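You operate a simulated robot arm through the tools that you are given. There is no shell and no other tool. Be economical: measure what you need, move in short steps, check, and stop when the job is done.

The job below is to be done with a simulated two-armed robot. You get a single attempt, and the scene is never put back.

TASK
Open the bottom drawer of the blue cabinet, put the black hose clamp from the inside of the bottom drawer on the yellow end of the roller lane, then shut the drawer. Put one of the black clips from the top of the white bench on the top of the silver bench. Put the paper cup labelled "2" from the top of the white bench on top of the black cup holder there and the paper cup labelled "1" on the white board. Put the green pad on the top of the silver bench. Take the pad with the green grip on the top of the white bench and put it away on the top of the service trolley. Any order will do. Set down upright: paper cup, green pad.

The check looks at the end state, three seconds after you hand in, the way a careful person would. Anything else that was tipped, shoved, dropped, spilled or broken makes it a failure.

THE ROBOT
Two 7-joint arms with fingered hands on one trunk, on a base that drives. Base frame: it is fixed to the floor where the robot stands at the start and does not move with it; the origin is under the middle of the robot, x ahead of it, y to its left, z up. Readings come in mm, degrees, newtons and seconds.
The left shoulder is at the start at [53, 125, 1329], the right one opposite. Places, roughly: black clip (4x4x3 cm) [500, -400, 800]; black cup holder (13x9x5 cm) [800, -700, 800]; black hose clamp (6x5x2 cm) [1000, 0, 300]; bottom drawer of the blue cabinet [900, -100, 400]; green pad (5x4x5 cm) [400, -1000, 800]; pad with the green grip (6x8x5 cm) [500, -1200, 800]; paper cup [500, -1000, 750]; top of the service trolley [-4900, 2400, 900]; top of the silver bench [-700, -2600, 800]; white board [750, -1000, 750]; yellow end of the roller lane (32x24 cm) [-1880, -4020, 840]. Payload 3.7 kg a hand.
The tool frame of a hand sits at the grasp point between the pads (the TCP): z along the fingers, y along the line on which they close. The tips reach 25 mm beyond it. The gripper opens to 88 mm. The gripper's body begins 29 mm behind the TCP. The gripper is a hand of 5 fingers: y runs from the thumb to the fingers, the wrist lies at [-13, -97, -162] in the tool frame.
Orientation is told as [roll, pitch, yaw] about the base's x, y, z axes, in that order, counted from this pose: with the fingers straight down and the wrist toward the robot, the tool's x, y and z point along [0, 1, 0], [1, 0, 0] and [0, 0, -1] of the base frame.

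THE INTERFACE
- The arms move only by the tool send_rows. It takes "left_commands", "right_commands" or both (then of equal length, played together; a hand with none holds still); each is a list of rows, each a list of 2 entries, a list of its own where there are three numbers: the shift along the tool's x, y, z in units of 250 mm (1.0 is 250 mm), then the turn, a rotation vector about the tool's x, y, z in units of 120 degrees (1.0 is 120 degrees). In form: [[[dx, dy, dz], [rx, ry, rz]], ...]. A call has 1 to 10 rows; each row is the pose to reach, as a shift and turn from the pose commanded when the call began, along the tool's axes at that moment. A call with a number of a shift or a turn outside -1 to 1 is refused whole. Rows are played at 5 a second. More than 50 mm and 8.6 degrees between two rows, and nothing of the call is played. A pose out of reach is approached as far as the arm can. The call stops where the force on the tool passes 40 N (or 10 N more than at its start, if that is more) or the arm is blocked; 0.2 s more then pass. In this call time passes only in rows, and 0.2 s behind the last. It gives the time, the measured TCP pose, the force on the tool (base axes), the opening and the grip force at its end, in the units of the frame above (readings bear some noise), with the torque about the TCP (base axes, N m) and any sound that the robot's microphone picked up.
- Cameras (640 x 400 px; columns grow to the right, rows downward): "scene" is now at [123.1, -25, 1455.3]; the picture's right is [-0.31, -0.95, 0.00], its down [-0.69, 0.22, -0.69] and it looks along [0.66, -0.21, -0.72] (base axes); focal length 288 px, centre (320, 200). "left" rides on the left gripper at [-59, -79, -105] in its tool frame; the picture's right is [-0.73, -0.32, 0.61], its down [0.62, -0.68, 0.38] and it looks along [0.29, 0.66, 0.70] (tool axes); focal length 234 px, centre (320, 200). "right" rides on the right gripper at [59, -79, -105] in its tool frame; the picture's right is [-0.73, 0.32, -0.61], its down [-0.62, -0.68, 0.38] and it looks along [-0.29, 0.66, 0.70] (tool axes); focal length 234 px, centre (320, 200). There is no depth. A picture from a camera that has moved, and an enlarged one, comes with that camera's place and axes in the base frame and with its lens.
- get_image(camera): a new picture of that camera. No time passes.
- raise_lower(by): slides the trunk up (or, below 0, down) by that many mm; the arms and the scene camera ride with it, the base frame stays. It gives what a move gives, with no picture.
- steer(legs): drives the robot by 1 to 6 legs, each [ahead, left, turn to the left] in mm, mm and degrees, along the robot's own axes; the way and the turn of a leg run together, so that a leg with both is an arc; at most 1500 mm and 180 degrees a leg. The arms and the cameras ride along, it lands a little off, and it stops where it bumps. It gives what a move gives.
- set_fingers(index, middle, ring, little, thumb_bend, thumb_turn, hand): sets how far each is bent, from 0 (flat) to 1 (curled in); at 0.3 the hand is open as for a grip, at 0.7 the pads meet at the TCP. One left out holds its place. A second passes; each finger stops where it meets its share of the squeeze, and holds until it gets a number again. It is the only way to open and close the hand. It gives what a move gives, with no picture; readings hold the bend of each and the force on index, middle, ring, little, thumb and palm. thumb_turn goes from beside the hand (0) to across from the fingers (1), as for a grip.
- aim_head(pan, tilt): turns the head with the scene camera to pan (to the left, within 80 degrees either way) and tilt (down, from -29 to 69), counted from straight ahead of the robot. It gives what a move gives.
- zoom(camera, box): a new picture of the part [left, top, right, bottom] of that camera's present view, enlarged. No time passes.
- sign_off(): hands the job in; it is judged then, once.

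Work in short steps. Places have to be worked out from the pictures, the camera data and where the tool is seen: move nearer, look again, correct. Check each grasp and each placing, and mend what went wrong. You have 207 turns and 194 pictures in all, those below and enlarged ones among them. Open the grippers and draw the arms clear of the work before you hand the job in, unless the task says otherwise.

The tools are called after ">>>" as a command line: name --argument value ..., lists and objects as JSON in quotes. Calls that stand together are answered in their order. send_rows: Moves the arms, as the interface text tells. Its arguments: {"type":"object","properties":{"left_commands":{"type":"array","items":{"type":"array"}},"right_commands":{"type":"array","items":{"type":"array"}}},"required":[]} The other tools are called the same way: raise_lower (by) slides the trunk up or down; set_fingers (index, middle, ring, little, thumb_bend, thumb_turn, hand) moves the fingers one by one; steer (legs) drives the base; aim_head (pan, tilt) turns the head that bears the scene camera; get_image (camera) takes a picture; zoom (camera, box) takes an enlarged picture of a part of a camera's view; sign_off () hands the job in.

At the start:

```text
time: 0.0
left_ee_pos: [596.5, -35.2, 1075.0]
left_tool_rot: [0.0, 0.0, -0.1]
left_force: [-0.1, 1.0, -0.1]
left_wrist_torque: [-0.01, 0.0, -0.02]
left_opening: 87.6
left_grasp_force: 0.1
left_shape: jaw
left_bend: [0.3, 0.3, 0.3, 0.3, 0.3, 0.98]
left_finger forces: [0.0, 0.0, 0.0, 0.1, 0.0, 0.0]
right_ee_pos: [288.4, -367.4, 1052.2]
right_tool_rot: [0.0, 0.0, 0.0]
right_force: [-0.8, 0.7, 0.1]
right_wrist_torque: [-0.01, 0.02, 0.0]
right_opening: 87.6
right_grasp_force: 0.1
right_shape: jaw
right_bend: [0.3, 0.3, 0.3, 0.3, 0.3, 0.98]
right_finger forces: [0.0, 0.0, 0.0, 0.0, 0.0, 0.0]
trunk travel left (down, up): [-344.0, 71.0]
robot x, y, heading: [-5.9, -1.1, 0.0]
head pan, tilt: [-18.0, 46.4]
```

scene: 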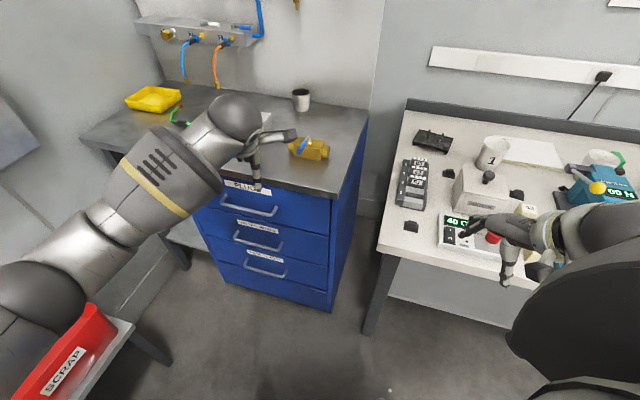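
right: 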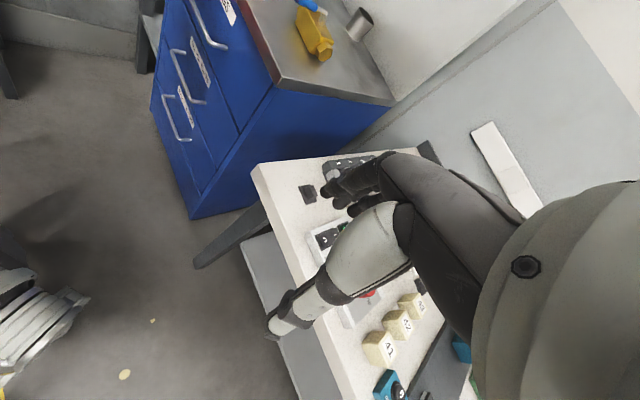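
left: 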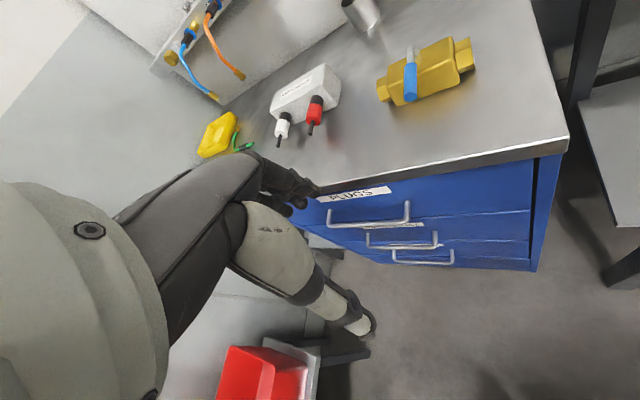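

I start by looking around with the head: first at the white bench to the right.

>>> aim_head --pan -60 --tilt 40

>>> get_image --camera "scene"

```text
time: 1.1
left_ee_pos: [596.1, -35.8, 1074.4]
left_tool_rot: [0.0, 0.0, 0.0]
left_force: [0.0, 0.3, 0.1]
left_wrist_torque: [0.0, 0.01, -0.01]
left_opening: 87.6
left_grasp_force: 0.0
left_shape: jaw
left_bend: [0.3, 0.3, 0.3, 0.3, 0.3, 0.98]
left_finger forces: [0.1, 0.0, 0.0, 0.1, 0.1, 0.0]
right_ee_pos: [288.9, -368.6, 1051.6]
right_tool_rot: [0.0, 0.0, 0.0]
right_force: [-0.5, 0.3, 0.0]
right_wrist_torque: [-0.01, 0.03, -0.01]
right_opening: 87.4
right_grasp_force: 0.0
right_shape: jaw
right_bend: [0.3, 0.3, 0.3, 0.3, 0.3, 0.98]
right_finger forces: [0.1, 0.0, 0.0, 0.0, 0.0, 0.0]
trunk travel left (down, up): [-344.0, 71.0]
robot x, y, heading: [0.2, -1.4, 0.1]
head pan, tilt: [-60.0, 40.0]
```

```text
190 pictures are left
camera scene: at [89.4, -73.8, 1464.6], right [-0.87, -0.5, 0.0], down [-0.32, 0.56, -0.77], along [0.38, -0.66, -0.64], focal length 288 px, centre (320, 200)
```

scene: 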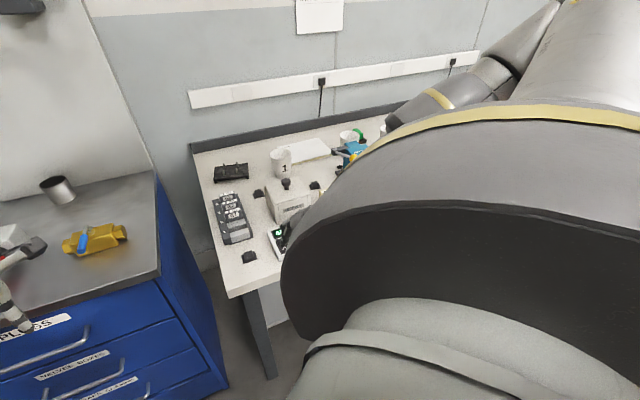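

I scan to the left and level-ish ahead so I know what surrounds the base before driving.

>>> aim_head --pan 70 --tilt 25

>>> get_image --camera "scene"

>>> aim_head --pan -80 --tilt 10

>>> get_image --camera "scene"

```text
time: 3.2
left_ee_pos: [596.4, -35.8, 1074.7]
left_tool_rot: [0.0, 0.0, 0.0]
left_force: [0.7, -0.2, -0.1]
left_wrist_torque: [0.0, 0.02, 0.03]
left_opening: 87.5
left_grasp_force: 0.1
left_shape: jaw
left_bend: [0.3, 0.3, 0.3, 0.3, 0.3, 0.98]
left_finger forces: [0.0, 0.0, 0.1, 0.0, 0.0, 0.0]
right_ee_pos: [288.8, -368.5, 1051.9]
right_tool_rot: [-0.1, 0.0, -0.1]
right_force: [0.3, -0.1, -0.1]
right_wrist_torque: [0.0, -0.03, 0.0]
right_opening: 87.4
right_grasp_force: 0.1
right_shape: jaw
right_bend: [0.3, 0.3, 0.3, 0.3, 0.3, 0.98]
right_finger forces: [0.0, 0.0, 0.0, 0.1, 0.0, 0.0]
trunk travel left (down, up): [-344.0, 71.0]
robot x, y, heading: [1.4, -0.4, -0.0]
head pan, tilt: [70.0, 25.0]
```

```text
189 pictures are left
camera scene: at [78.4, 86.4, 1487.9], right [0.94, -0.34, 0.0], down [-0.14, -0.4, -0.91], along [0.31, 0.85, -0.42], focal length 288 px, centre (320, 200)
```

scene: 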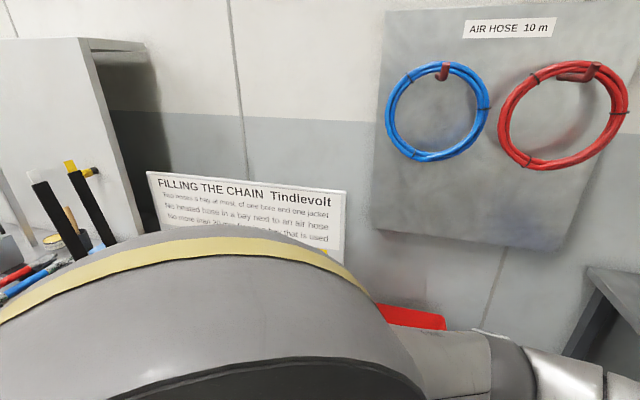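

```text
time: 5.5
left_ee_pos: [596.3, -36.1, 1074.5]
left_tool_rot: [0.0, 0.0, 0.0]
left_force: [0.2, -0.2, 0.1]
left_wrist_torque: [-0.05, 0.0, -0.02]
left_opening: 87.6
left_grasp_force: 0.1
left_shape: jaw
left_bend: [0.3, 0.3, 0.3, 0.3, 0.3, 0.98]
left_finger forces: [0.0, 0.0, 0.1, 0.0, 0.0, 0.1]
right_ee_pos: [288.2, -368.3, 1052.1]
right_tool_rot: [-0.1, -0.1, 0.0]
right_force: [-0.2, 0.5, 0.9]
right_wrist_torque: [-0.04, 0.02, 0.03]
right_opening: 87.5
right_grasp_force: 0.1
right_shape: jaw
right_bend: [0.3, 0.3, 0.3, 0.3, 0.3, 0.98]
right_finger forces: [0.0, 0.0, 0.0, 0.0, 0.0, 0.0]
trunk travel left (down, up): [-344.0, 71.0]
robot x, y, heading: [1.5, -2.0, -0.1]
head pan, tilt: [-80.0, 10.0]
```

```text
188 pictures are left
camera scene: at [63.0, -91.8, 1512.3], right [-0.98, -0.17, 0.0], down [-0.03, 0.17, -0.98], along [0.17, -0.97, -0.17], focal length 288 px, centre (320, 200)
```

scene: 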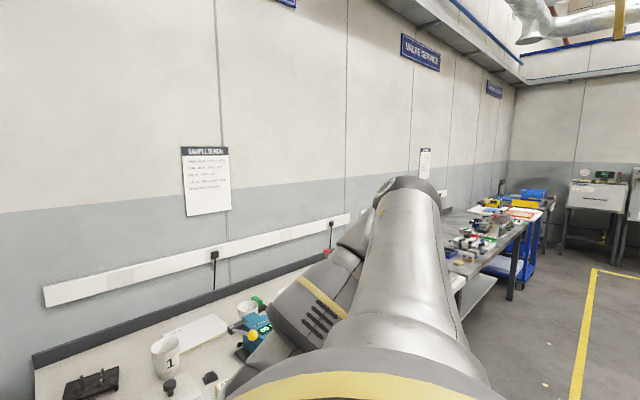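

The left hand hangs over the cabinet's bench; I draw it back 250 mm so I can lower the trunk.

>>> send_rows --left_commands '[[[0, -0.18, 0], [0, 0, 0]], [[0.1, -0.36, 0], [0, 0, 0]], [[0.2, -0.54, 0], [0, 0, 0]], [[0.3, -0.72, 0], [0, 0, 0]], [[0.4, -0.9, 0], [0, 0, 0]], [[0.5, -1, 0], [0, 0, 0]]]'

>>> aim_head --pan -10 --tilt 35

>>> get_image --camera "scene"

```text
refused: row 2 steps farther than a row can; nothing moved
```

```text
time: 7.0
left_ee_pos: [595.6, -36.6, 1073.3]
left_tool_rot: [0.0, 0.0, 0.0]
left_force: [0.9, -0.2, -0.4]
left_wrist_torque: [0.0, 0.03, -0.03]
left_opening: 87.6
left_grasp_force: 0.0
left_shape: jaw
left_bend: [0.3, 0.3, 0.3, 0.3, 0.3, 0.98]
left_finger forces: [0.0, 0.0, 0.0, 0.1, 0.1, 0.0]
right_ee_pos: [287.5, -368.1, 1051.6]
right_tool_rot: [0.0, 0.0, 0.0]
right_force: [-0.2, -0.1, 0.8]
right_wrist_torque: [0.01, 0.0, 0.0]
right_opening: 87.7
right_grasp_force: 0.0
right_shape: jaw
right_bend: [0.3, 0.3, 0.3, 0.3, 0.3, 0.98]
right_finger forces: [0.0, 0.1, 0.0, 0.1, 0.0, 0.1]
trunk travel left (down, up): [-344.0, 71.0]
robot x, y, heading: [-3.1, -0.9, 0.0]
head pan, tilt: [-10.0, 35.0]
```

```text
187 pictures are left
camera scene: at [133.6, -15.6, 1472.2], right [-0.17, -0.98, 0.0], down [-0.56, 0.1, -0.82], along [0.81, -0.14, -0.57], focal length 288 px, centre (320, 200)
```

scene: 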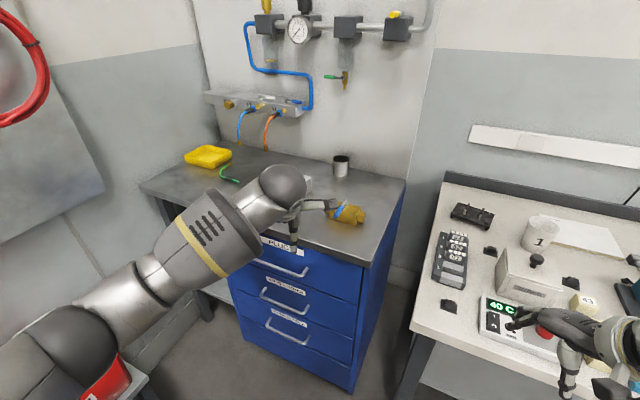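

Cabinet and bench are both rotated about 35-40° relative to me. Retracting the left hand with smaller steps.

>>> send_rows --left_commands '[[[0.05, -0.18, 0], [0, 0, 0]], [[0.1, -0.36, 0], [0, 0, 0]], [[0.15, -0.54, 0], [0, 0, 0]], [[0.2, -0.72, 0], [0, 0, 0]], [[0.25, -0.9, 0], [0, 0, 0]], [[0.3, -1, 0], [0, 0, 0]], [[0.45, -1, 0], [0, 0, 0]], [[0.6, -1, 0], [0, 0, 0]]]'

>>> aim_head --pan 0 --tilt 40

>>> steer --legs '[[0, 0, -36]]'

>>> get_image --camera "scene"

```text
time: 8.8
left_ee_pos: [371.8, 106.2, 1064.1]
left_tool_rot: [0.0, 0.0, 0.1]
left_force: [-0.3, 0.7, -0.3]
left_wrist_torque: [-0.02, -0.02, 0.01]
left_opening: 88.1
left_grasp_force: 0.0
left_shape: jaw
left_bend: [0.3, 0.3, 0.3, 0.3, 0.3, 0.98]
left_finger forces: [0.1, 0.1, 0.0, 0.0, 0.1, 0.0]
left hand out of reach, approached as far as the arm can: row 7, 8
right_ee_pos: [288.0, -368.1, 1052.1]
right_tool_rot: [0.0, 0.0, 0.0]
right_force: [-0.1, 0.6, 0.7]
right_wrist_torque: [0.07, 0.06, 0.02]
right_opening: 87.7
right_grasp_force: 0.2
right_shape: jaw
right_bend: [0.3, 0.3, 0.3, 0.3, 0.3, 0.98]
right_finger forces: [0.0, 0.0, 0.0, 0.0, 0.0, 0.0]
trunk travel left (down, up): [-344.0, 71.0]
robot x, y, heading: [-2.9, 1.5, -0.1]
head pan, tilt: [-10.0, 35.0]
```

```text
time: 9.5
left_ee_pos: [372.1, 106.6, 1063.5]
left_tool_rot: [0.1, 0.1, 0.1]
left_force: [-0.5, -0.3, -0.3]
left_wrist_torque: [0.0, -0.01, 0.0]
left_opening: 87.7
left_grasp_force: 0.0
left_shape: jaw
left_bend: [0.3, 0.3, 0.3, 0.3, 0.3, 0.98]
left_finger forces: [0.0, 0.1, 0.1, 0.0, 0.0, 0.1]
right_ee_pos: [287.9, -367.4, 1052.6]
right_tool_rot: [0.0, 0.0, 0.1]
right_force: [0.2, 0.2, 0.4]
right_wrist_torque: [-0.01, 0.0, -0.01]
right_opening: 87.6
right_grasp_force: 0.0
right_shape: jaw
right_bend: [0.3, 0.3, 0.3, 0.3, 0.3, 0.98]
right_finger forces: [0.0, 0.0, 0.0, 0.0, 0.0, 0.0]
trunk travel left (down, up): [-344.0, 71.0]
robot x, y, heading: [-0.1, -1.3, 0.4]
head pan, tilt: [0.0, 40.0]
```

```text
time: 11.6
left_ee_pos: [362.6, -138.7, 1064.0]
left_tool_rot: [0.0, 0.0, -36.5]
left_force: [-0.2, 0.2, 0.2]
left_wrist_torque: [-0.01, 0.01, -0.02]
left_opening: 88.0
left_grasp_force: 0.1
left_shape: jaw
left_bend: [0.3, 0.3, 0.3, 0.3, 0.3, 0.98]
left_finger forces: [0.0, 0.0, 0.1, 0.0, 0.0, 0.0]
right_ee_pos: [11.8, -467.4, 1052.2]
right_tool_rot: [0.0, 0.0, -36.8]
right_force: [1.1, -0.1, -0.2]
right_wrist_torque: [-0.02, 0.01, 0.05]
right_opening: 87.7
right_grasp_force: 0.0
right_shape: jaw
right_bend: [0.3, 0.3, 0.3, 0.3, 0.3, 0.98]
right_finger forces: [0.0, 0.0, 0.0, 0.0, 0.1, 0.0]
trunk travel left (down, up): [-344.0, 71.0]
robot x, y, heading: [3.0, 2.6, -36.9]
head pan, tilt: [0.0, 40.0]
```

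```text
186 pictures are left
camera scene: at [106.2, -77.4, 1464.6], right [-0.6, -0.8, 0.0], down [-0.52, 0.38, -0.77], along [0.61, -0.46, -0.64], focal length 288 px, centre (320, 200)
```

scene: 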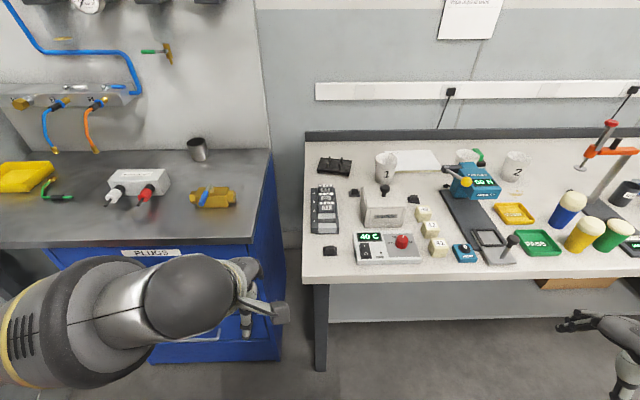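

Well aligned with the bench now. I zoom in on the bench to identify the objects.

>>> zoom --camera "scene" --box '[300, 130, 470, 290]'

>>> zoom --camera "scene" --box '[440, 110, 640, 290]'

```text
2.50 times, centred on (385, 210) of scene
camera zoom: at [106.2, -77.4, 1464.6], right [-0.6, -0.8, 0.0], down [-0.52, 0.38, -0.77], along [0.61, -0.46, -0.64], focal length 720 px, centre (158, 175)
```

zoom: 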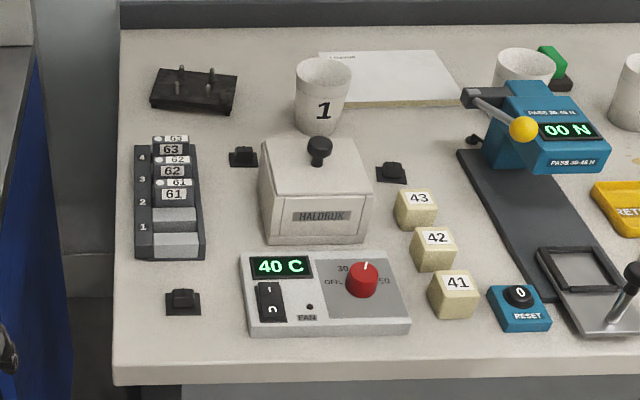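

```text
2.22 times, centred on (540, 200) of scene
camera zoom: at [106.2, -77.4, 1464.6], right [-0.6, -0.8, 0.0], down [-0.52, 0.38, -0.77], along [0.61, -0.46, -0.64], focal length 640 px, centre (-169, 200)
```

zoom: 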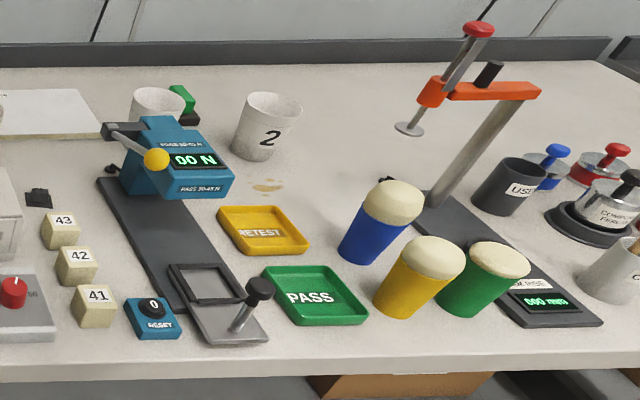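

Objects found: holder, cup 1, cup 2, board, clips, a green-handled pad. The plain "green pad" is not obvious; I look further right.

>>> aim_head --pan -40 --tilt 35

>>> get_image --camera "scene"

>>> zoom --camera "scene" --box '[130, 120, 330, 245]'

```text
time: 12.7
left_ee_pos: [362.1, -137.5, 1063.5]
left_tool_rot: [0.0, 0.1, -36.6]
left_force: [-0.4, 1.1, -0.3]
left_wrist_torque: [0.02, -0.03, -0.04]
left_opening: 87.8
left_grasp_force: 0.0
left_shape: jaw
left_bend: [0.3, 0.3, 0.3, 0.3, 0.3, 0.98]
left_finger forces: [0.0, 0.0, 0.0, 0.0, 0.0, 0.0]
right_ee_pos: [11.9, -467.6, 1051.6]
right_tool_rot: [-0.1, 0.1, -36.6]
right_force: [-0.2, -0.1, 0.4]
right_wrist_torque: [0.0, 0.01, 0.0]
right_opening: 87.6
right_grasp_force: 0.0
right_shape: jaw
right_bend: [0.3, 0.3, 0.3, 0.3, 0.3, 0.98]
right_finger forces: [0.1, 0.0, 0.0, 0.1, 0.0, 0.0]
trunk travel left (down, up): [-344.0, 71.0]
robot x, y, heading: [2.6, 1.8, -36.6]
head pan, tilt: [-40.0, 35.0]
```

```text
183 pictures are left
camera scene: at [58.6, -112.3, 1472.1], right [-0.97, -0.23, 0.0], down [-0.13, 0.56, -0.82], along [0.19, -0.8, -0.57], focal length 288 px, centre (320, 200)
```

scene: 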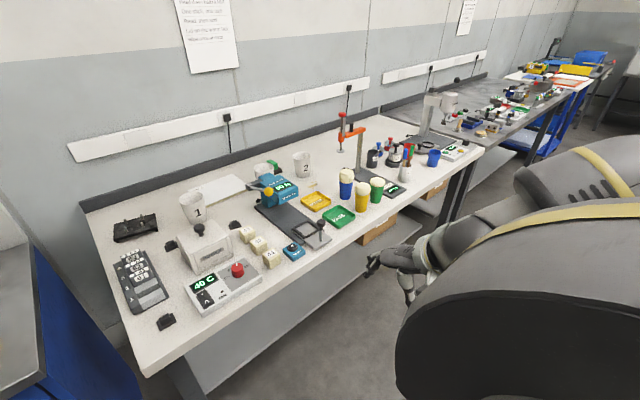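

```text
3.20 times, centred on (230, 182) of scene
camera zoom: at [58.6, -112.3, 1472.1], right [-0.97, -0.23, 0.0], down [-0.13, 0.56, -0.82], along [0.19, -0.8, -0.57], focal length 922 px, centre (608, 256)
```

zoom: 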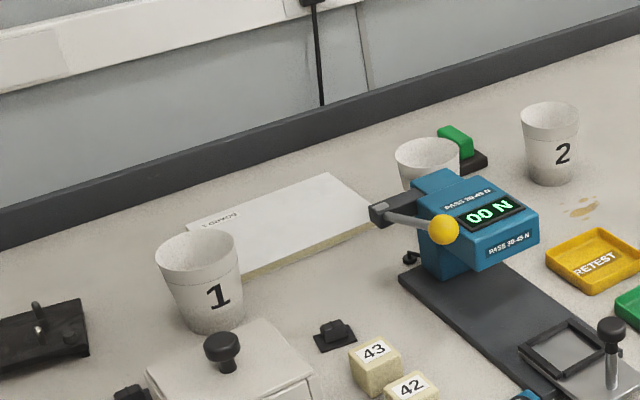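

I zoom to the far part of the bench, looking for the green pad.

>>> zoom --camera "scene" --box '[310, 90, 480, 230]'

>>> zoom --camera "scene" --box '[420, 40, 640, 170]'

>>> zoom --camera "scene" --box '[170, 0, 250, 80]'

```text
2.86 times, centred on (395, 160) of scene
camera zoom: at [58.6, -112.3, 1472.1], right [-0.97, -0.23, 0.0], down [-0.13, 0.56, -0.82], along [0.19, -0.8, -0.57], focal length 823 px, centre (106, 314)
```

zoom: 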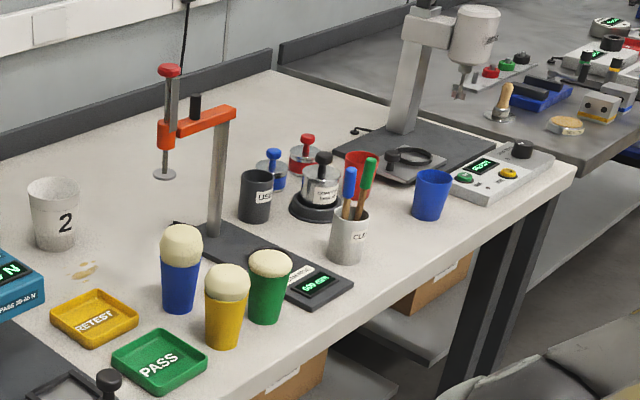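

```text
2.91 times, centred on (530, 105) of scene
camera zoom: at [58.6, -112.3, 1472.1], right [-0.97, -0.23, 0.0], down [-0.13, 0.56, -0.82], along [0.19, -0.8, -0.57], focal length 838 px, centre (-291, 476)
```

zoom: 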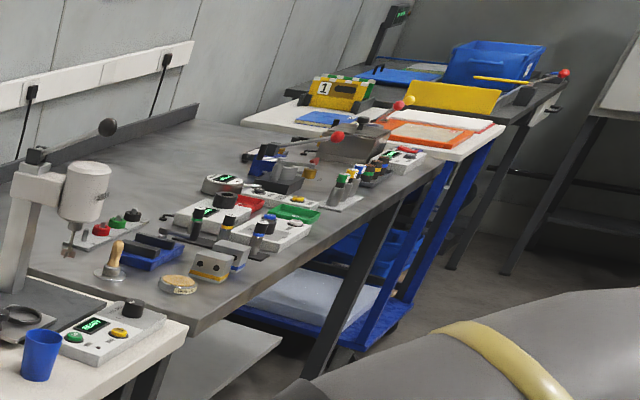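

```text
5.00 times, centred on (210, 40) of scene
camera zoom: at [58.6, -112.3, 1472.1], right [-0.97, -0.23, 0.0], down [-0.13, 0.56, -0.82], along [0.19, -0.8, -0.57], focal length 1440 px, centre (870, 1000)
```

zoom: 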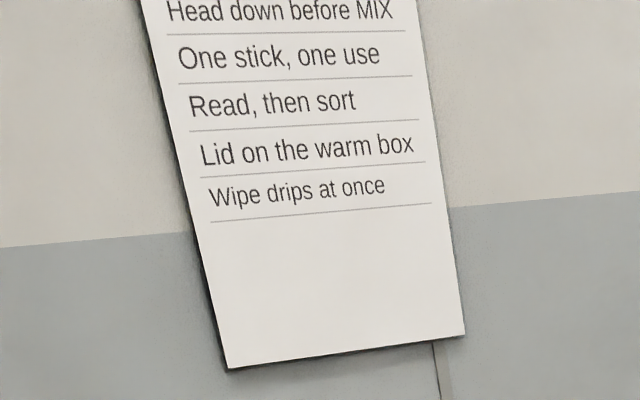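

The green pad may be hidden behind the blue tester. I raise the trunk and drive 450 mm right along the bench to look from there.

>>> raise_lower --by 70

>>> steer --legs '[[0, -550, 0]]'

>>> aim_head --pan 0 --tilt 40

>>> get_image --camera "scene"

>>> zoom --camera "scene" --box '[240, 120, 440, 260]'

```text
time: 13.8
left_ee_pos: [362.0, -138.4, 1135.4]
left_tool_rot: [-0.1, 0.0, -36.5]
left_force: [0.4, -0.4, -0.3]
left_wrist_torque: [0.02, 0.01, 0.01]
left_opening: 87.9
left_grasp_force: 0.1
left_shape: jaw
left_bend: [0.3, 0.3, 0.3, 0.3, 0.3, 0.98]
left_finger forces: [0.0, 0.0, 0.0, 0.0, 0.1, 0.0]
right_ee_pos: [12.2, -467.8, 1121.1]
right_tool_rot: [0.0, 0.0, -36.6]
right_force: [1.0, 0.2, -0.5]
right_wrist_torque: [-0.02, -0.02, -0.02]
right_opening: 87.7
right_grasp_force: 0.1
right_shape: jaw
right_bend: [0.3, 0.3, 0.3, 0.3, 0.3, 0.98]
right_finger forces: [0.1, 0.1, 0.0, 0.0, 0.0, 0.0]
trunk travel left (down, up): [-414.0, 1.0]
robot x, y, heading: [-0.6, 3.2, -36.6]
head pan, tilt: [-40.0, 35.0]
```

```text
time: 19.1
left_ee_pos: [36.2, -576.2, 1134.3]
left_tool_rot: [0.1, 0.1, -36.3]
left_force: [-0.2, 0.4, -0.1]
left_wrist_torque: [-0.03, -0.02, 0.02]
left_opening: 87.9
left_grasp_force: 0.1
left_shape: jaw
left_bend: [0.3, 0.3, 0.3, 0.3, 0.3, 0.98]
left_finger forces: [0.1, 0.0, 0.0, 0.1, 0.1, 0.0]
right_ee_pos: [-312.4, -907.5, 1121.4]
right_tool_rot: [-0.1, 0.0, -36.5]
right_force: [0.1, 0.3, -0.1]
right_wrist_torque: [-0.01, 0.01, 0.02]
right_opening: 87.6
right_grasp_force: 0.0
right_shape: jaw
right_bend: [0.3, 0.3, 0.3, 0.3, 0.3, 0.98]
right_finger forces: [0.0, 0.0, 0.0, 0.0, 0.0, 0.0]
trunk travel left (down, up): [-414.0, 1.0]
robot x, y, heading: [-328.7, -439.7, -36.1]
head pan, tilt: [-40.0, 35.0]
```

```text
time: 20.1
left_ee_pos: [36.4, -575.7, 1135.4]
left_tool_rot: [0.0, 0.1, -36.2]
left_force: [1.0, 0.0, -0.2]
left_wrist_torque: [0.0, 0.0, -0.01]
left_opening: 87.9
left_grasp_force: 0.0
left_shape: jaw
left_bend: [0.3, 0.3, 0.3, 0.3, 0.3, 0.98]
left_finger forces: [0.0, 0.0, 0.0, 0.0, 0.0, 0.0]
right_ee_pos: [-311.8, -907.2, 1122.4]
right_tool_rot: [0.0, 0.0, -36.4]
right_force: [-0.2, 0.3, 0.1]
right_wrist_torque: [0.02, -0.05, 0.0]
right_opening: 87.7
right_grasp_force: 0.1
right_shape: jaw
right_bend: [0.3, 0.3, 0.3, 0.3, 0.3, 0.98]
right_finger forces: [0.0, 0.0, 0.0, 0.0, 0.0, 0.0]
trunk travel left (down, up): [-414.0, 1.0]
robot x, y, heading: [-326.5, -438.2, -36.7]
head pan, tilt: [0.0, 40.0]
```

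```text
178 pictures are left
camera scene: at [-220.7, -516.3, 1534.2], right [-0.59, -0.8, 0.0], down [-0.52, 0.38, -0.77], along [0.62, -0.46, -0.64], focal length 288 px, centre (320, 200)
```

scene: 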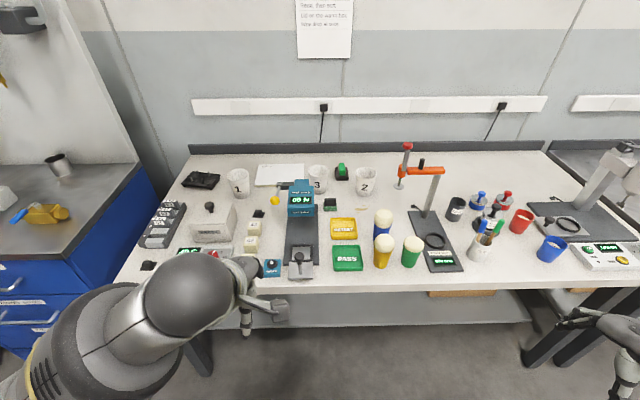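

```text
2.86 times, centred on (340, 190) of scene
camera zoom: at [-220.7, -516.3, 1534.2], right [-0.59, -0.8, 0.0], down [-0.52, 0.38, -0.77], along [0.62, -0.46, -0.64], focal length 823 px, centre (263, 229)
```

zoom: 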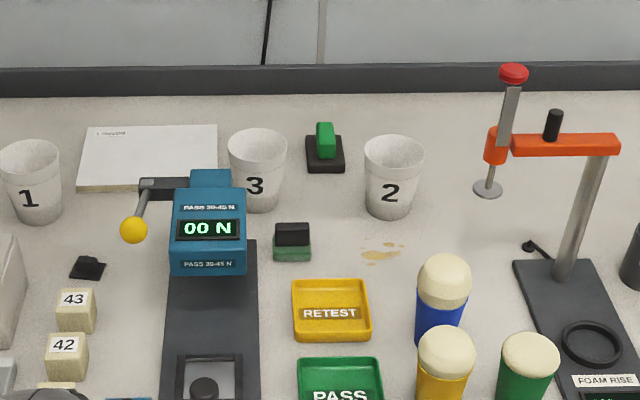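

Now clear: the green pad (green base, black top) stands right of the tester, the green-grip pad behind, cup 3 is a decoy. Bench top is about z 830, items 330–530 mm in from the edge. I drive closer with hands high.

>>> steer --legs '[[250, 0, -0.4]]'

>>> get_image --camera "scene"

```text
time: 21.9
left_ee_pos: [235.2, -724.9, 1134.7]
left_tool_rot: [-0.1, 0.0, -36.7]
left_force: [-1.2, -0.9, -0.1]
left_wrist_torque: [0.03, 0.01, 0.02]
left_opening: 87.9
left_grasp_force: 0.0
left_shape: jaw
left_bend: [0.3, 0.3, 0.3, 0.3, 0.3, 0.98]
left_finger forces: [0.1, 0.0, 0.0, 0.0, 0.1, 0.0]
right_ee_pos: [-115.7, -1055.4, 1121.2]
right_tool_rot: [0.0, 0.1, -36.7]
right_force: [-0.2, -0.8, 0.9]
right_wrist_torque: [-0.03, 0.03, -0.02]
right_opening: 87.7
right_grasp_force: 0.1
right_shape: jaw
right_bend: [0.3, 0.3, 0.3, 0.3, 0.3, 0.98]
right_finger forces: [0.0, 0.0, 0.0, 0.1, 0.0, 0.0]
trunk travel left (down, up): [-414.0, 1.0]
robot x, y, heading: [-128.8, -590.7, -36.7]
head pan, tilt: [0.0, 40.0]
```

```text
176 pictures are left
camera scene: at [-21.7, -664.6, 1534.1], right [-0.6, -0.8, 0.0], down [-0.52, 0.38, -0.77], along [0.61, -0.46, -0.64], focal length 288 px, centre (320, 200)
```

scene: 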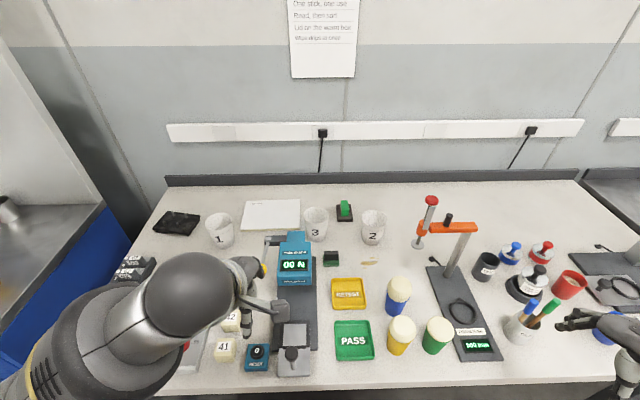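

Zooming on the region of the pads and cup 2 for exact positions.

>>> zoom --camera "scene" --box '[290, 180, 450, 280]'

>>> zoom --camera "scene" --box '[140, 180, 300, 280]'

```text
4.00 times, centred on (370, 230) of scene
camera zoom: at [-21.7, -664.6, 1534.1], right [-0.6, -0.8, 0.0], down [-0.52, 0.38, -0.77], along [0.61, -0.46, -0.64], focal length 1152 px, centre (120, 80)
```

zoom: 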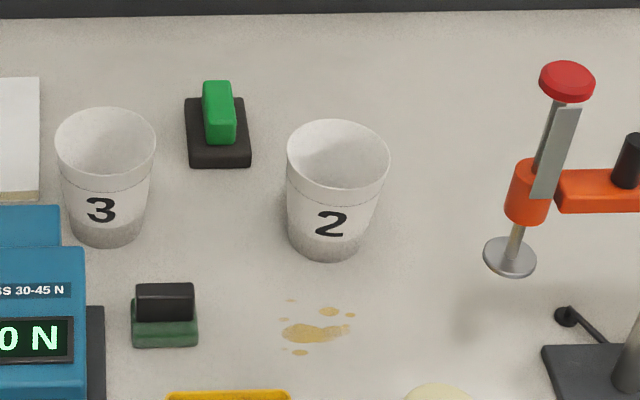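

```text
4.00 times, centred on (220, 230) of scene
camera zoom: at [-21.7, -664.6, 1534.1], right [-0.6, -0.8, 0.0], down [-0.52, 0.38, -0.77], along [0.61, -0.46, -0.64], focal length 1152 px, centre (720, 80)
```

zoom: 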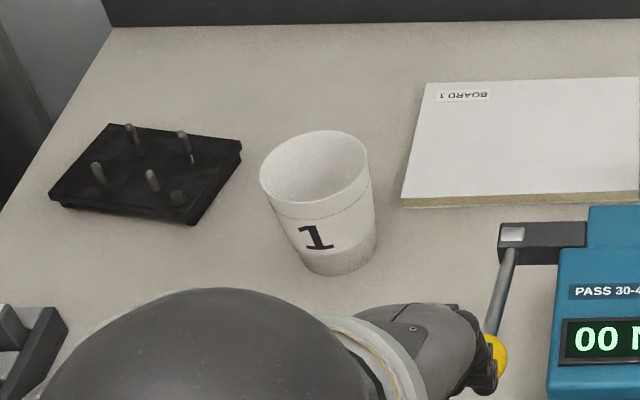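

Estimates in my robot frame (u ahead, v left): cup 2 at (767,-165), cup 1 (747,310), green pad (673,-28), grip pad (874,-82), board (865,172), holder (819,487). I lift the left hand and rotate the right hand into a side-grasp (fingers forward-down, palm left), moving forward while high.

>>> send_rows --right_commands '[[[0.05, 0.06, 0], [-0.0244, 0.0244, 0.059]], [[0.1, 0.12, 0], [-0.0488, 0.0488, 0.118]], [[0.15, 0.18, 0], [-0.0732, 0.0732, 0.177]], [[0.2, 0.24, 0], [-0.0976, 0.0976, 0.236]], [[0.25, 0.3, 0], [-0.122, 0.122, 0.295]], [[0.3, 0.36, 0], [-0.1464, 0.1464, 0.354]], [[0.35, 0.42, 0], [-0.1708, 0.1708, 0.413]], [[0.4, 0.48, 0], [-0.1952, 0.1952, 0.472]], [[0.45, 0.54, 0], [-0.2196, 0.2196, 0.531]], [[0.5, 0.6, 0], [-0.244, 0.244, 0.59]]]' --left_commands '[[[0, 0, -0.04], [0, 0, 0]], [[0, 0, -0.08], [0, 0, 0]], [[0, 0, -0.12], [0, 0, 0]], [[0, 0, -0.16], [0, 0, 0]], [[0, 0, -0.2], [0, 0, 0]], [[0, 0, -0.24], [0, 0, 0]], [[0, 0, -0.28], [0, 0, 0]], [[0, 0, -0.32], [0, 0, 0]], [[0, 0, -0.36], [0, 0, 0]], [[0, 0, -0.4], [0, 0, 0]]]'

>>> get_image --camera "scene"

```text
time: 24.1
left_ee_pos: [247.9, -740.1, 1234.6]
left_tool_rot: [0.0, 0.2, -36.6]
left_force: [-0.2, 0.2, -0.1]
left_wrist_torque: [0.01, 0.01, -0.01]
left_opening: 88.0
left_grasp_force: 0.0
left_shape: jaw
left_bend: [0.3, 0.3, 0.3, 0.3, 0.3, 0.98]
left_finger forces: [0.0, 0.0, 0.0, 0.0, 0.0, 0.0]
left hand out of reach, approached as far as the arm can: row 2, 3, 4, 5, 6, 7, 8, 9, 10
right_ee_pos: [79.3, -1043.2, 1123.5]
right_tool_rot: [38.4, -5.0, -112.5]
right_force: [0.0, -0.2, -0.4]
right_wrist_torque: [0.01, 0.0, 0.01]
right_opening: 87.7
right_grasp_force: 0.1
right_shape: jaw
right_bend: [0.3, 0.3, 0.3, 0.3, 0.3, 0.98]
right_finger forces: [0.0, 0.0, 0.0, 0.0, 0.0, 0.0]
right hand out of reach, approached as far as the arm can: row 1, 2, 3, 4, 5, 6
trunk travel left (down, up): [-414.0, 1.0]
robot x, y, heading: [-124.8, -586.8, -36.7]
head pan, tilt: [0.0, 40.0]
```

```text
173 pictures are left
camera scene: at [-21.4, -663.7, 1534.1], right [-0.6, -0.8, 0.0], down [-0.52, 0.38, -0.77], along [0.61, -0.46, -0.64], focal length 288 px, centre (320, 200)
```

scene: 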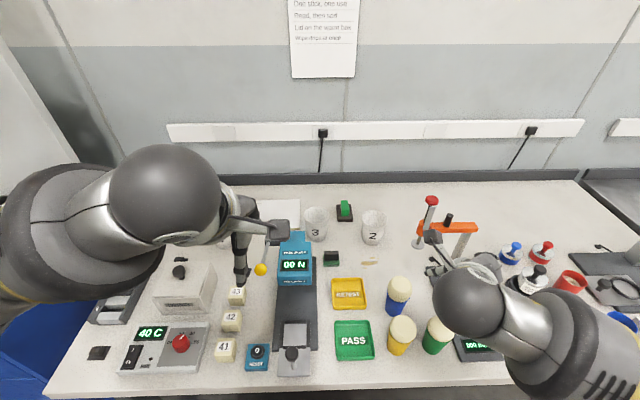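

Poses are reachable. I finish the turn and go forward over the bench at height, to u≈640, v≈-165.

>>> send_rows --right_commands '[[[0.112, -0.018, 0.087], [-0.01, 0.01, 0.02]], [[0.225, -0.035, 0.174], [-0.02, 0.02, 0.04]], [[0.337, -0.053, 0.261], [-0.03, 0.03, 0.06]], [[0.449, -0.071, 0.349], [-0.04, 0.04, 0.08]], [[0.562, -0.088, 0.436], [-0.045, 0.045, 0.1]], [[0.674, -0.106, 0.523], [-0.049, 0.049, 0.1175]]]'

>>> get_image --camera "scene"

>>> get_image --camera "right"

```text
time: 25.5
left_ee_pos: [249.0, -741.4, 1234.3]
left_tool_rot: [0.1, 0.2, -36.5]
left_force: [0.2, -0.1, 0.8]
left_wrist_torque: [0.0, 0.03, 0.01]
left_opening: 88.0
left_grasp_force: 0.1
left_shape: jaw
left_bend: [0.3, 0.3, 0.3, 0.3, 0.3, 0.98]
left_finger forces: [0.1, 0.0, 0.1, 0.0, 0.0, 0.1]
right_ee_pos: [288.5, -1098.8, 1120.5]
right_tool_rot: [45.0, -0.1, -126.6]
right_force: [0.3, -0.8, -0.8]
right_wrist_torque: [0.06, 0.0, -0.03]
right_opening: 87.6
right_grasp_force: 0.1
right_shape: jaw
right_bend: [0.3, 0.3, 0.3, 0.3, 0.3, 0.98]
right_finger forces: [0.0, 0.0, 0.0, 0.1, 0.1, 0.0]
trunk travel left (down, up): [-414.0, 1.0]
robot x, y, heading: [-127.3, -582.3, -36.8]
head pan, tilt: [0.0, 40.0]
```

```text
172 pictures are left
camera scene: at [-21.0, -663.6, 1534.1], right [-0.6, -0.8, 0.0], down [-0.52, 0.38, -0.77], along [0.61, -0.46, -0.64], focal length 288 px, centre (320, 200)
```

scene: 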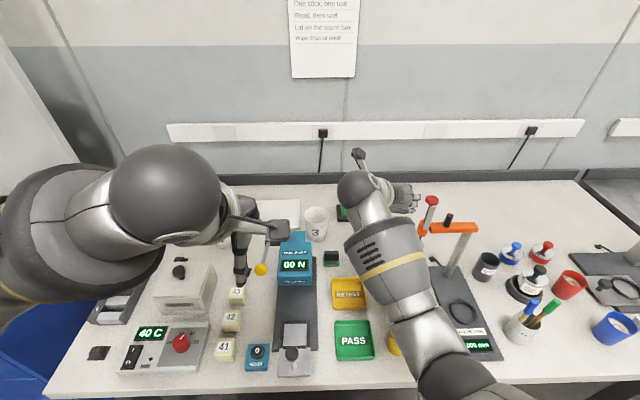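

```text
171 pictures are left
camera right: at [309.1, -1014.5, 1237.4], right [-0.95, 0.3, -0.08], down [0.27, 0.65, -0.71], along [-0.16, -0.7, -0.7], focal length 234 px, centre (320, 200)
```

right: 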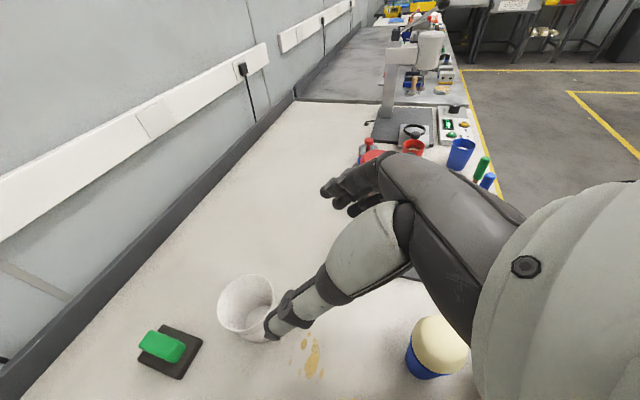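

TCP is at u≈642, v≈-165. Lowering the trunk 150 mm keeps the forearm above the foam tops (~940).

>>> raise_lower --by -150

>>> get_image --camera "scene"

>>> get_image --camera "right"

```text
time: 27.3
left_ee_pos: [256.2, -750.2, 1039.6]
left_tool_rot: [-0.1, 7.2, -36.7]
left_force: [0.6, 0.4, 0.3]
left_wrist_torque: [-0.01, -0.04, -0.01]
left_opening: 88.0
left_grasp_force: 0.0
left_shape: jaw
left_bend: [0.3, 0.3, 0.3, 0.3, 0.3, 0.98]
left_finger forces: [0.0, 0.1, 0.0, 0.0, 0.0, 0.1]
right_ee_pos: [286.8, -1100.5, 971.6]
right_tool_rot: [44.9, 0.0, -126.7]
right_force: [-1.0, 0.1, 0.2]
right_wrist_torque: [0.01, -0.02, 0.0]
right_opening: 87.6
right_grasp_force: 0.0
right_shape: jaw
right_bend: [0.3, 0.3, 0.3, 0.3, 0.3, 0.98]
right_finger forces: [0.0, 0.0, 0.0, 0.0, 0.0, 0.0]
trunk travel left (down, up): [-264.0, 151.0]
robot x, y, heading: [-126.6, -584.0, -36.5]
head pan, tilt: [0.0, 40.0]
```

```text
170 pictures are left
camera scene: at [14.6, -691.5, 1382.7], right [-0.6, -0.8, 0.0], down [-0.52, 0.38, -0.77], along [0.61, -0.46, -0.64], focal length 288 px, centre (320, 200)
```

scene: 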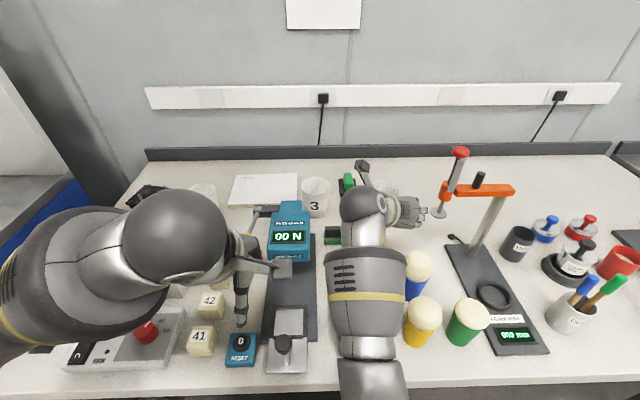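

```text
169 pictures are left
camera right: at [306.7, -1015.7, 1089.3], right [-0.95, 0.3, -0.08], down [0.27, 0.65, -0.71], along [-0.16, -0.7, -0.7], focal length 234 px, centre (320, 200)
```

right: 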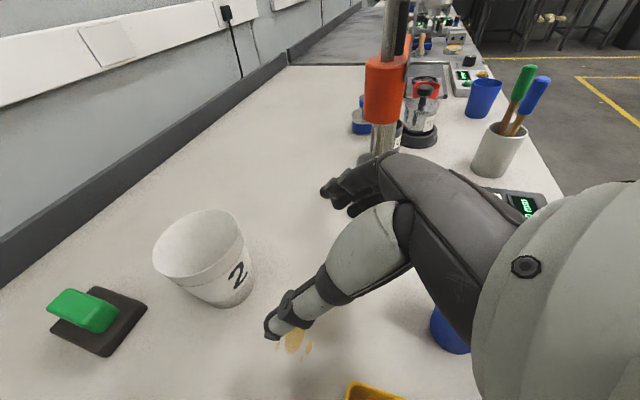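

Both views agree cup 2 is at base [389,-1170], u≈763, v≈-163. I lower the hand to grip height short of the cup.

>>> send_rows --right_commands '[[[-0.044, -0.004, 0.079], [0, 0, 0]], [[-0.088, -0.009, 0.158], [0, 0, 0]], [[-0.131, -0.013, 0.238], [0, 0, 0]], [[-0.175, -0.018, 0.317], [0, 0, 0]]]'

>>> get_image --camera "right"

>>> get_image --camera "scene"

```text
time: 28.3
left_ee_pos: [258.9, -751.2, 1039.8]
left_tool_rot: [0.0, 7.3, -36.8]
left_force: [-0.3, -0.3, -0.8]
left_wrist_torque: [0.02, 0.05, -0.01]
left_opening: 87.7
left_grasp_force: 0.0
left_shape: jaw
left_bend: [0.3, 0.3, 0.3, 0.3, 0.3, 0.98]
left_finger forces: [0.1, 0.1, 0.0, 0.0, 0.1, 0.0]
right_ee_pos: [310.2, -1111.8, 884.5]
right_tool_rot: [45.0, 0.0, -126.7]
right_force: [0.0, 1.4, -0.1]
right_wrist_torque: [0.0, -0.01, 0.01]
right_opening: 87.5
right_grasp_force: 0.0
right_shape: jaw
right_bend: [0.3, 0.3, 0.3, 0.3, 0.3, 0.98]
right_finger forces: [0.0, 0.0, 0.0, 0.0, 0.0, 0.0]
trunk travel left (down, up): [-264.0, 151.0]
robot x, y, heading: [-126.1, -587.4, -36.7]
head pan, tilt: [0.0, 40.0]
```

```text
168 pictures are left
camera right: at [330.0, -1027.0, 1000.8], right [-0.95, 0.3, -0.08], down [0.27, 0.65, -0.71], along [-0.16, -0.7, -0.7], focal length 234 px, centre (320, 200)
```

right: 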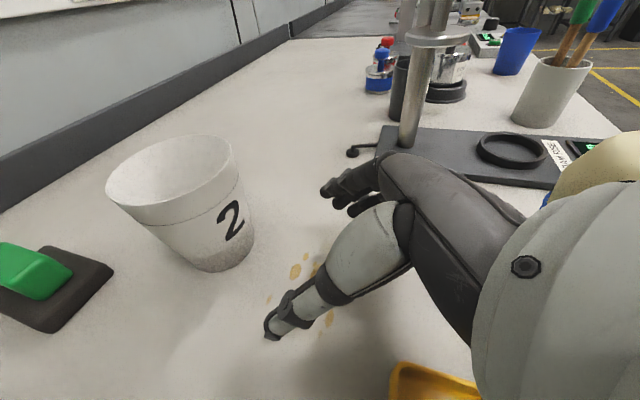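

```text
167 pictures are left
camera scene: at [15.5, -692.3, 1382.4], right [-0.6, -0.8, 0.0], down [-0.52, 0.38, -0.77], along [0.61, -0.46, -0.64], focal length 288 px, centre (320, 200)
```

scene: 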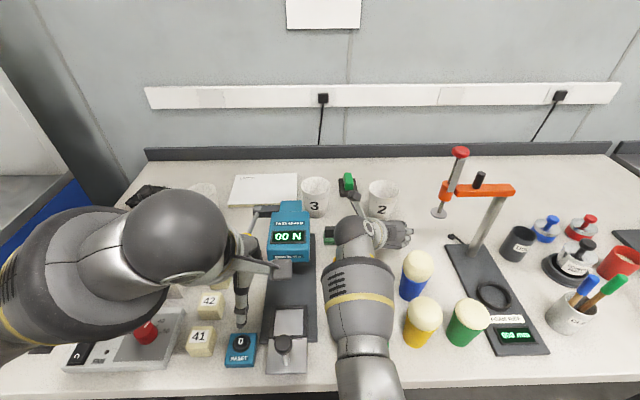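

Cup is now 96 mm straight ahead; advance to straddle it.

>>> send_rows --right_commands '[[[0.052, -0.003, 0.052], [0, 0, 0]], [[0.104, -0.006, 0.104], [0, 0, 0]], [[0.156, -0.008, 0.156], [0, 0, 0]], [[0.208, -0.011, 0.208], [0, 0, 0]], [[0.255, -0.011, 0.255], [0, 0, 0]]]'

>>> get_image --camera "right"

>>> zoom --camera "scene" --box '[320, 150, 440, 250]'

```text
time: 29.5
left_ee_pos: [258.4, -750.8, 1039.3]
left_tool_rot: [0.0, 7.3, -36.7]
left_force: [0.2, -0.2, 0.1]
left_wrist_torque: [0.02, 0.0, 0.02]
left_opening: 87.8
left_grasp_force: 0.0
left_shape: jaw
left_bend: [0.3, 0.3, 0.3, 0.3, 0.3, 0.98]
left_finger forces: [0.0, 0.0, 0.1, 0.1, 0.0, 0.0]
right_ee_pos: [384.0, -1163.0, 885.0]
right_tool_rot: [45.0, 0.0, -126.7]
right_force: [-0.5, 0.3, -0.1]
right_wrist_torque: [0.03, -0.01, -0.01]
right_opening: 87.7
right_grasp_force: 0.1
right_shape: jaw
right_bend: [0.3, 0.3, 0.3, 0.3, 0.3, 0.98]
right_finger forces: [0.0, 0.1, 0.1, 0.0, 0.0, 0.1]
trunk travel left (down, up): [-264.0, 151.0]
robot x, y, heading: [-124.0, -588.5, -36.8]
head pan, tilt: [0.0, 40.0]
```

```text
166 pictures are left
camera right: at [403.8, -1078.6, 1001.3], right [-0.95, 0.3, -0.08], down [0.27, 0.65, -0.71], along [-0.16, -0.7, -0.7], focal length 234 px, centre (320, 200)
```

right: 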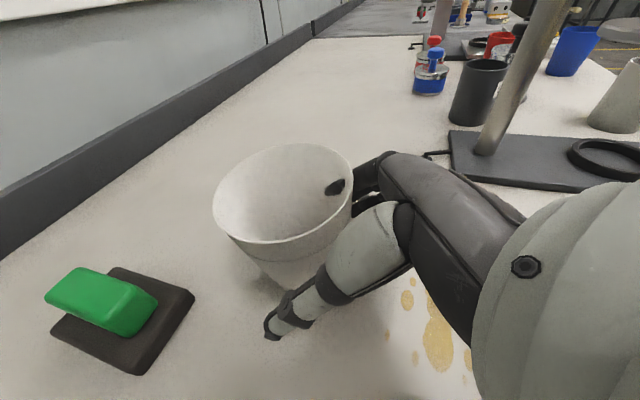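

```text
4.00 times, centred on (380, 200) of scene
camera zoom: at [15.5, -692.4, 1382.3], right [-0.6, -0.8, 0.0], down [-0.52, 0.38, -0.77], along [0.61, -0.46, -0.64], focal length 1152 px, centre (80, 200)
```

zoom: 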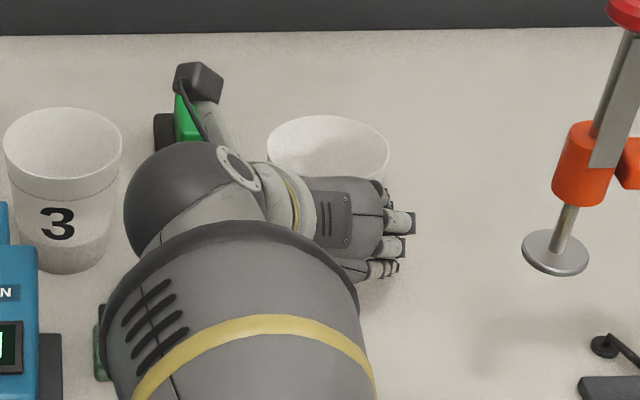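

The hand straddles the cup; the index tip looks at the wall already. I close gently, first partway.

>>> set_fingers --hand "right" --index 0.42 --middle 0.42 --ring 0.42 --little 0.42 --thumb_bend 0.42

>>> get_image --camera "right"

```text
time: 30.5
left_ee_pos: [258.1, -750.8, 1039.6]
left_tool_rot: [0.0, 7.3, -36.7]
left_force: [0.1, 0.3, -1.1]
left_wrist_torque: [0.0, 0.0, 0.0]
left_opening: 87.8
left_grasp_force: 0.0
left_shape: jaw
left_bend: [0.3, 0.3, 0.3, 0.3, 0.3, 0.98]
left_finger forces: [0.1, 0.0, 0.0, 0.0, 0.0, 0.1]
right_ee_pos: [382.1, -1163.9, 885.3]
right_tool_rot: [45.0, 0.0, -126.7]
right_force: [1.1, 0.6, -0.3]
right_wrist_torque: [-0.02, 0.01, 0.0]
right_opening: 59.9
right_grasp_force: 0.3
right_shape: fingers
right_bend: [0.42, 0.42, 0.42, 0.42, 0.42, 0.98]
right_finger forces: [0.2, 0.0, 0.0, 0.1, 0.1, 0.0]
trunk travel left (down, up): [-264.0, 151.0]
robot x, y, heading: [-127.0, -589.0, -36.7]
head pan, tilt: [0.0, 40.0]
```

```text
164 pictures are left
camera right: at [403.5, -1078.5, 1001.6], right [-0.95, 0.3, -0.08], down [0.27, 0.65, -0.71], along [-0.16, -0.7, -0.7], focal length 234 px, centre (320, 200)
```

right: 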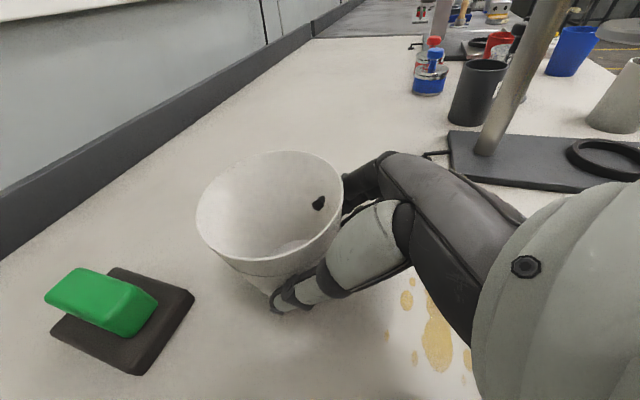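

Retriangulating with the pad corner gives bench z≈808 (not 830), so the cup was really ~24 mm farther and got nudged about 12 mm. It now sits ~34 mm ahead, centred. I open wider, then advance and lower a bit.

>>> set_fingers --hand "right" --index 0.28 --middle 0.28 --ring 0.28 --little 0.28 --thumb_bend 0.28

>>> send_rows --right_commands '[[[0.012, -0.003, 0.044], [0, 0, 0]], [[0.025, -0.006, 0.089], [0, 0, 0]], [[0.037, -0.008, 0.133], [0, 0, 0]]]'

>>> get_image --camera "right"

```text
time: 31.5
left_ee_pos: [257.5, -751.0, 1039.9]
left_tool_rot: [0.1, 7.3, -36.7]
left_force: [-0.9, -0.1, 0.2]
left_wrist_torque: [-0.01, 0.01, 0.0]
left_opening: 87.7
left_grasp_force: 0.0
left_shape: jaw
left_bend: [0.3, 0.3, 0.3, 0.3, 0.3, 0.98]
left_finger forces: [0.1, 0.0, 0.1, 0.1, 0.0, 0.1]
right_ee_pos: [381.9, -1163.1, 886.0]
right_tool_rot: [44.9, 0.0, -126.7]
right_force: [0.7, -0.2, 0.9]
right_wrist_torque: [-0.02, 0.02, 0.01]
right_opening: 88.3
right_grasp_force: 0.1
right_shape: fingers
right_bend: [0.28, 0.28, 0.28, 0.28, 0.28, 0.98]
right_finger forces: [0.1, 0.0, 0.0, 0.1, 0.0, 0.1]
trunk travel left (down, up): [-264.0, 151.0]
robot x, y, heading: [-125.4, -586.6, -36.7]
head pan, tilt: [0.0, 40.0]
```

```text
time: 32.3
left_ee_pos: [258.2, -750.0, 1038.8]
left_tool_rot: [0.0, 7.2, -36.6]
left_force: [-0.3, -0.2, -0.7]
left_wrist_torque: [-0.01, -0.02, -0.02]
left_opening: 87.9
left_grasp_force: 0.0
left_shape: jaw
left_bend: [0.3, 0.3, 0.3, 0.3, 0.3, 0.98]
left_finger forces: [0.0, 0.0, 0.0, 0.0, 0.0, 0.0]
right_ee_pos: [401.5, -1179.3, 868.3]
right_tool_rot: [44.8, 0.0, -126.6]
right_force: [0.0, -0.2, -0.2]
right_wrist_torque: [0.01, -0.01, 0.0]
right_opening: 88.2
right_grasp_force: 0.2
right_shape: fingers
right_bend: [0.28, 0.28, 0.28, 0.28, 0.28, 0.98]
right_finger forces: [0.1, 0.0, 0.1, 0.0, 0.1, 0.1]
right hand out of reach, approached as far as the arm can: row 3
trunk travel left (down, up): [-264.0, 151.0]
robot x, y, heading: [-122.7, -588.7, -36.5]
head pan, tilt: [0.0, 40.0]
```

```text
163 pictures are left
camera right: at [422.6, -1095.5, 985.3], right [-0.95, 0.3, -0.08], down [0.27, 0.65, -0.71], along [-0.16, -0.7, -0.7], focal length 234 px, centre (320, 200)
```

right: 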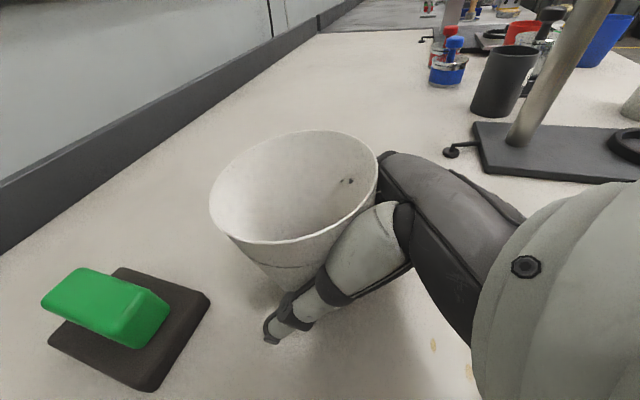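

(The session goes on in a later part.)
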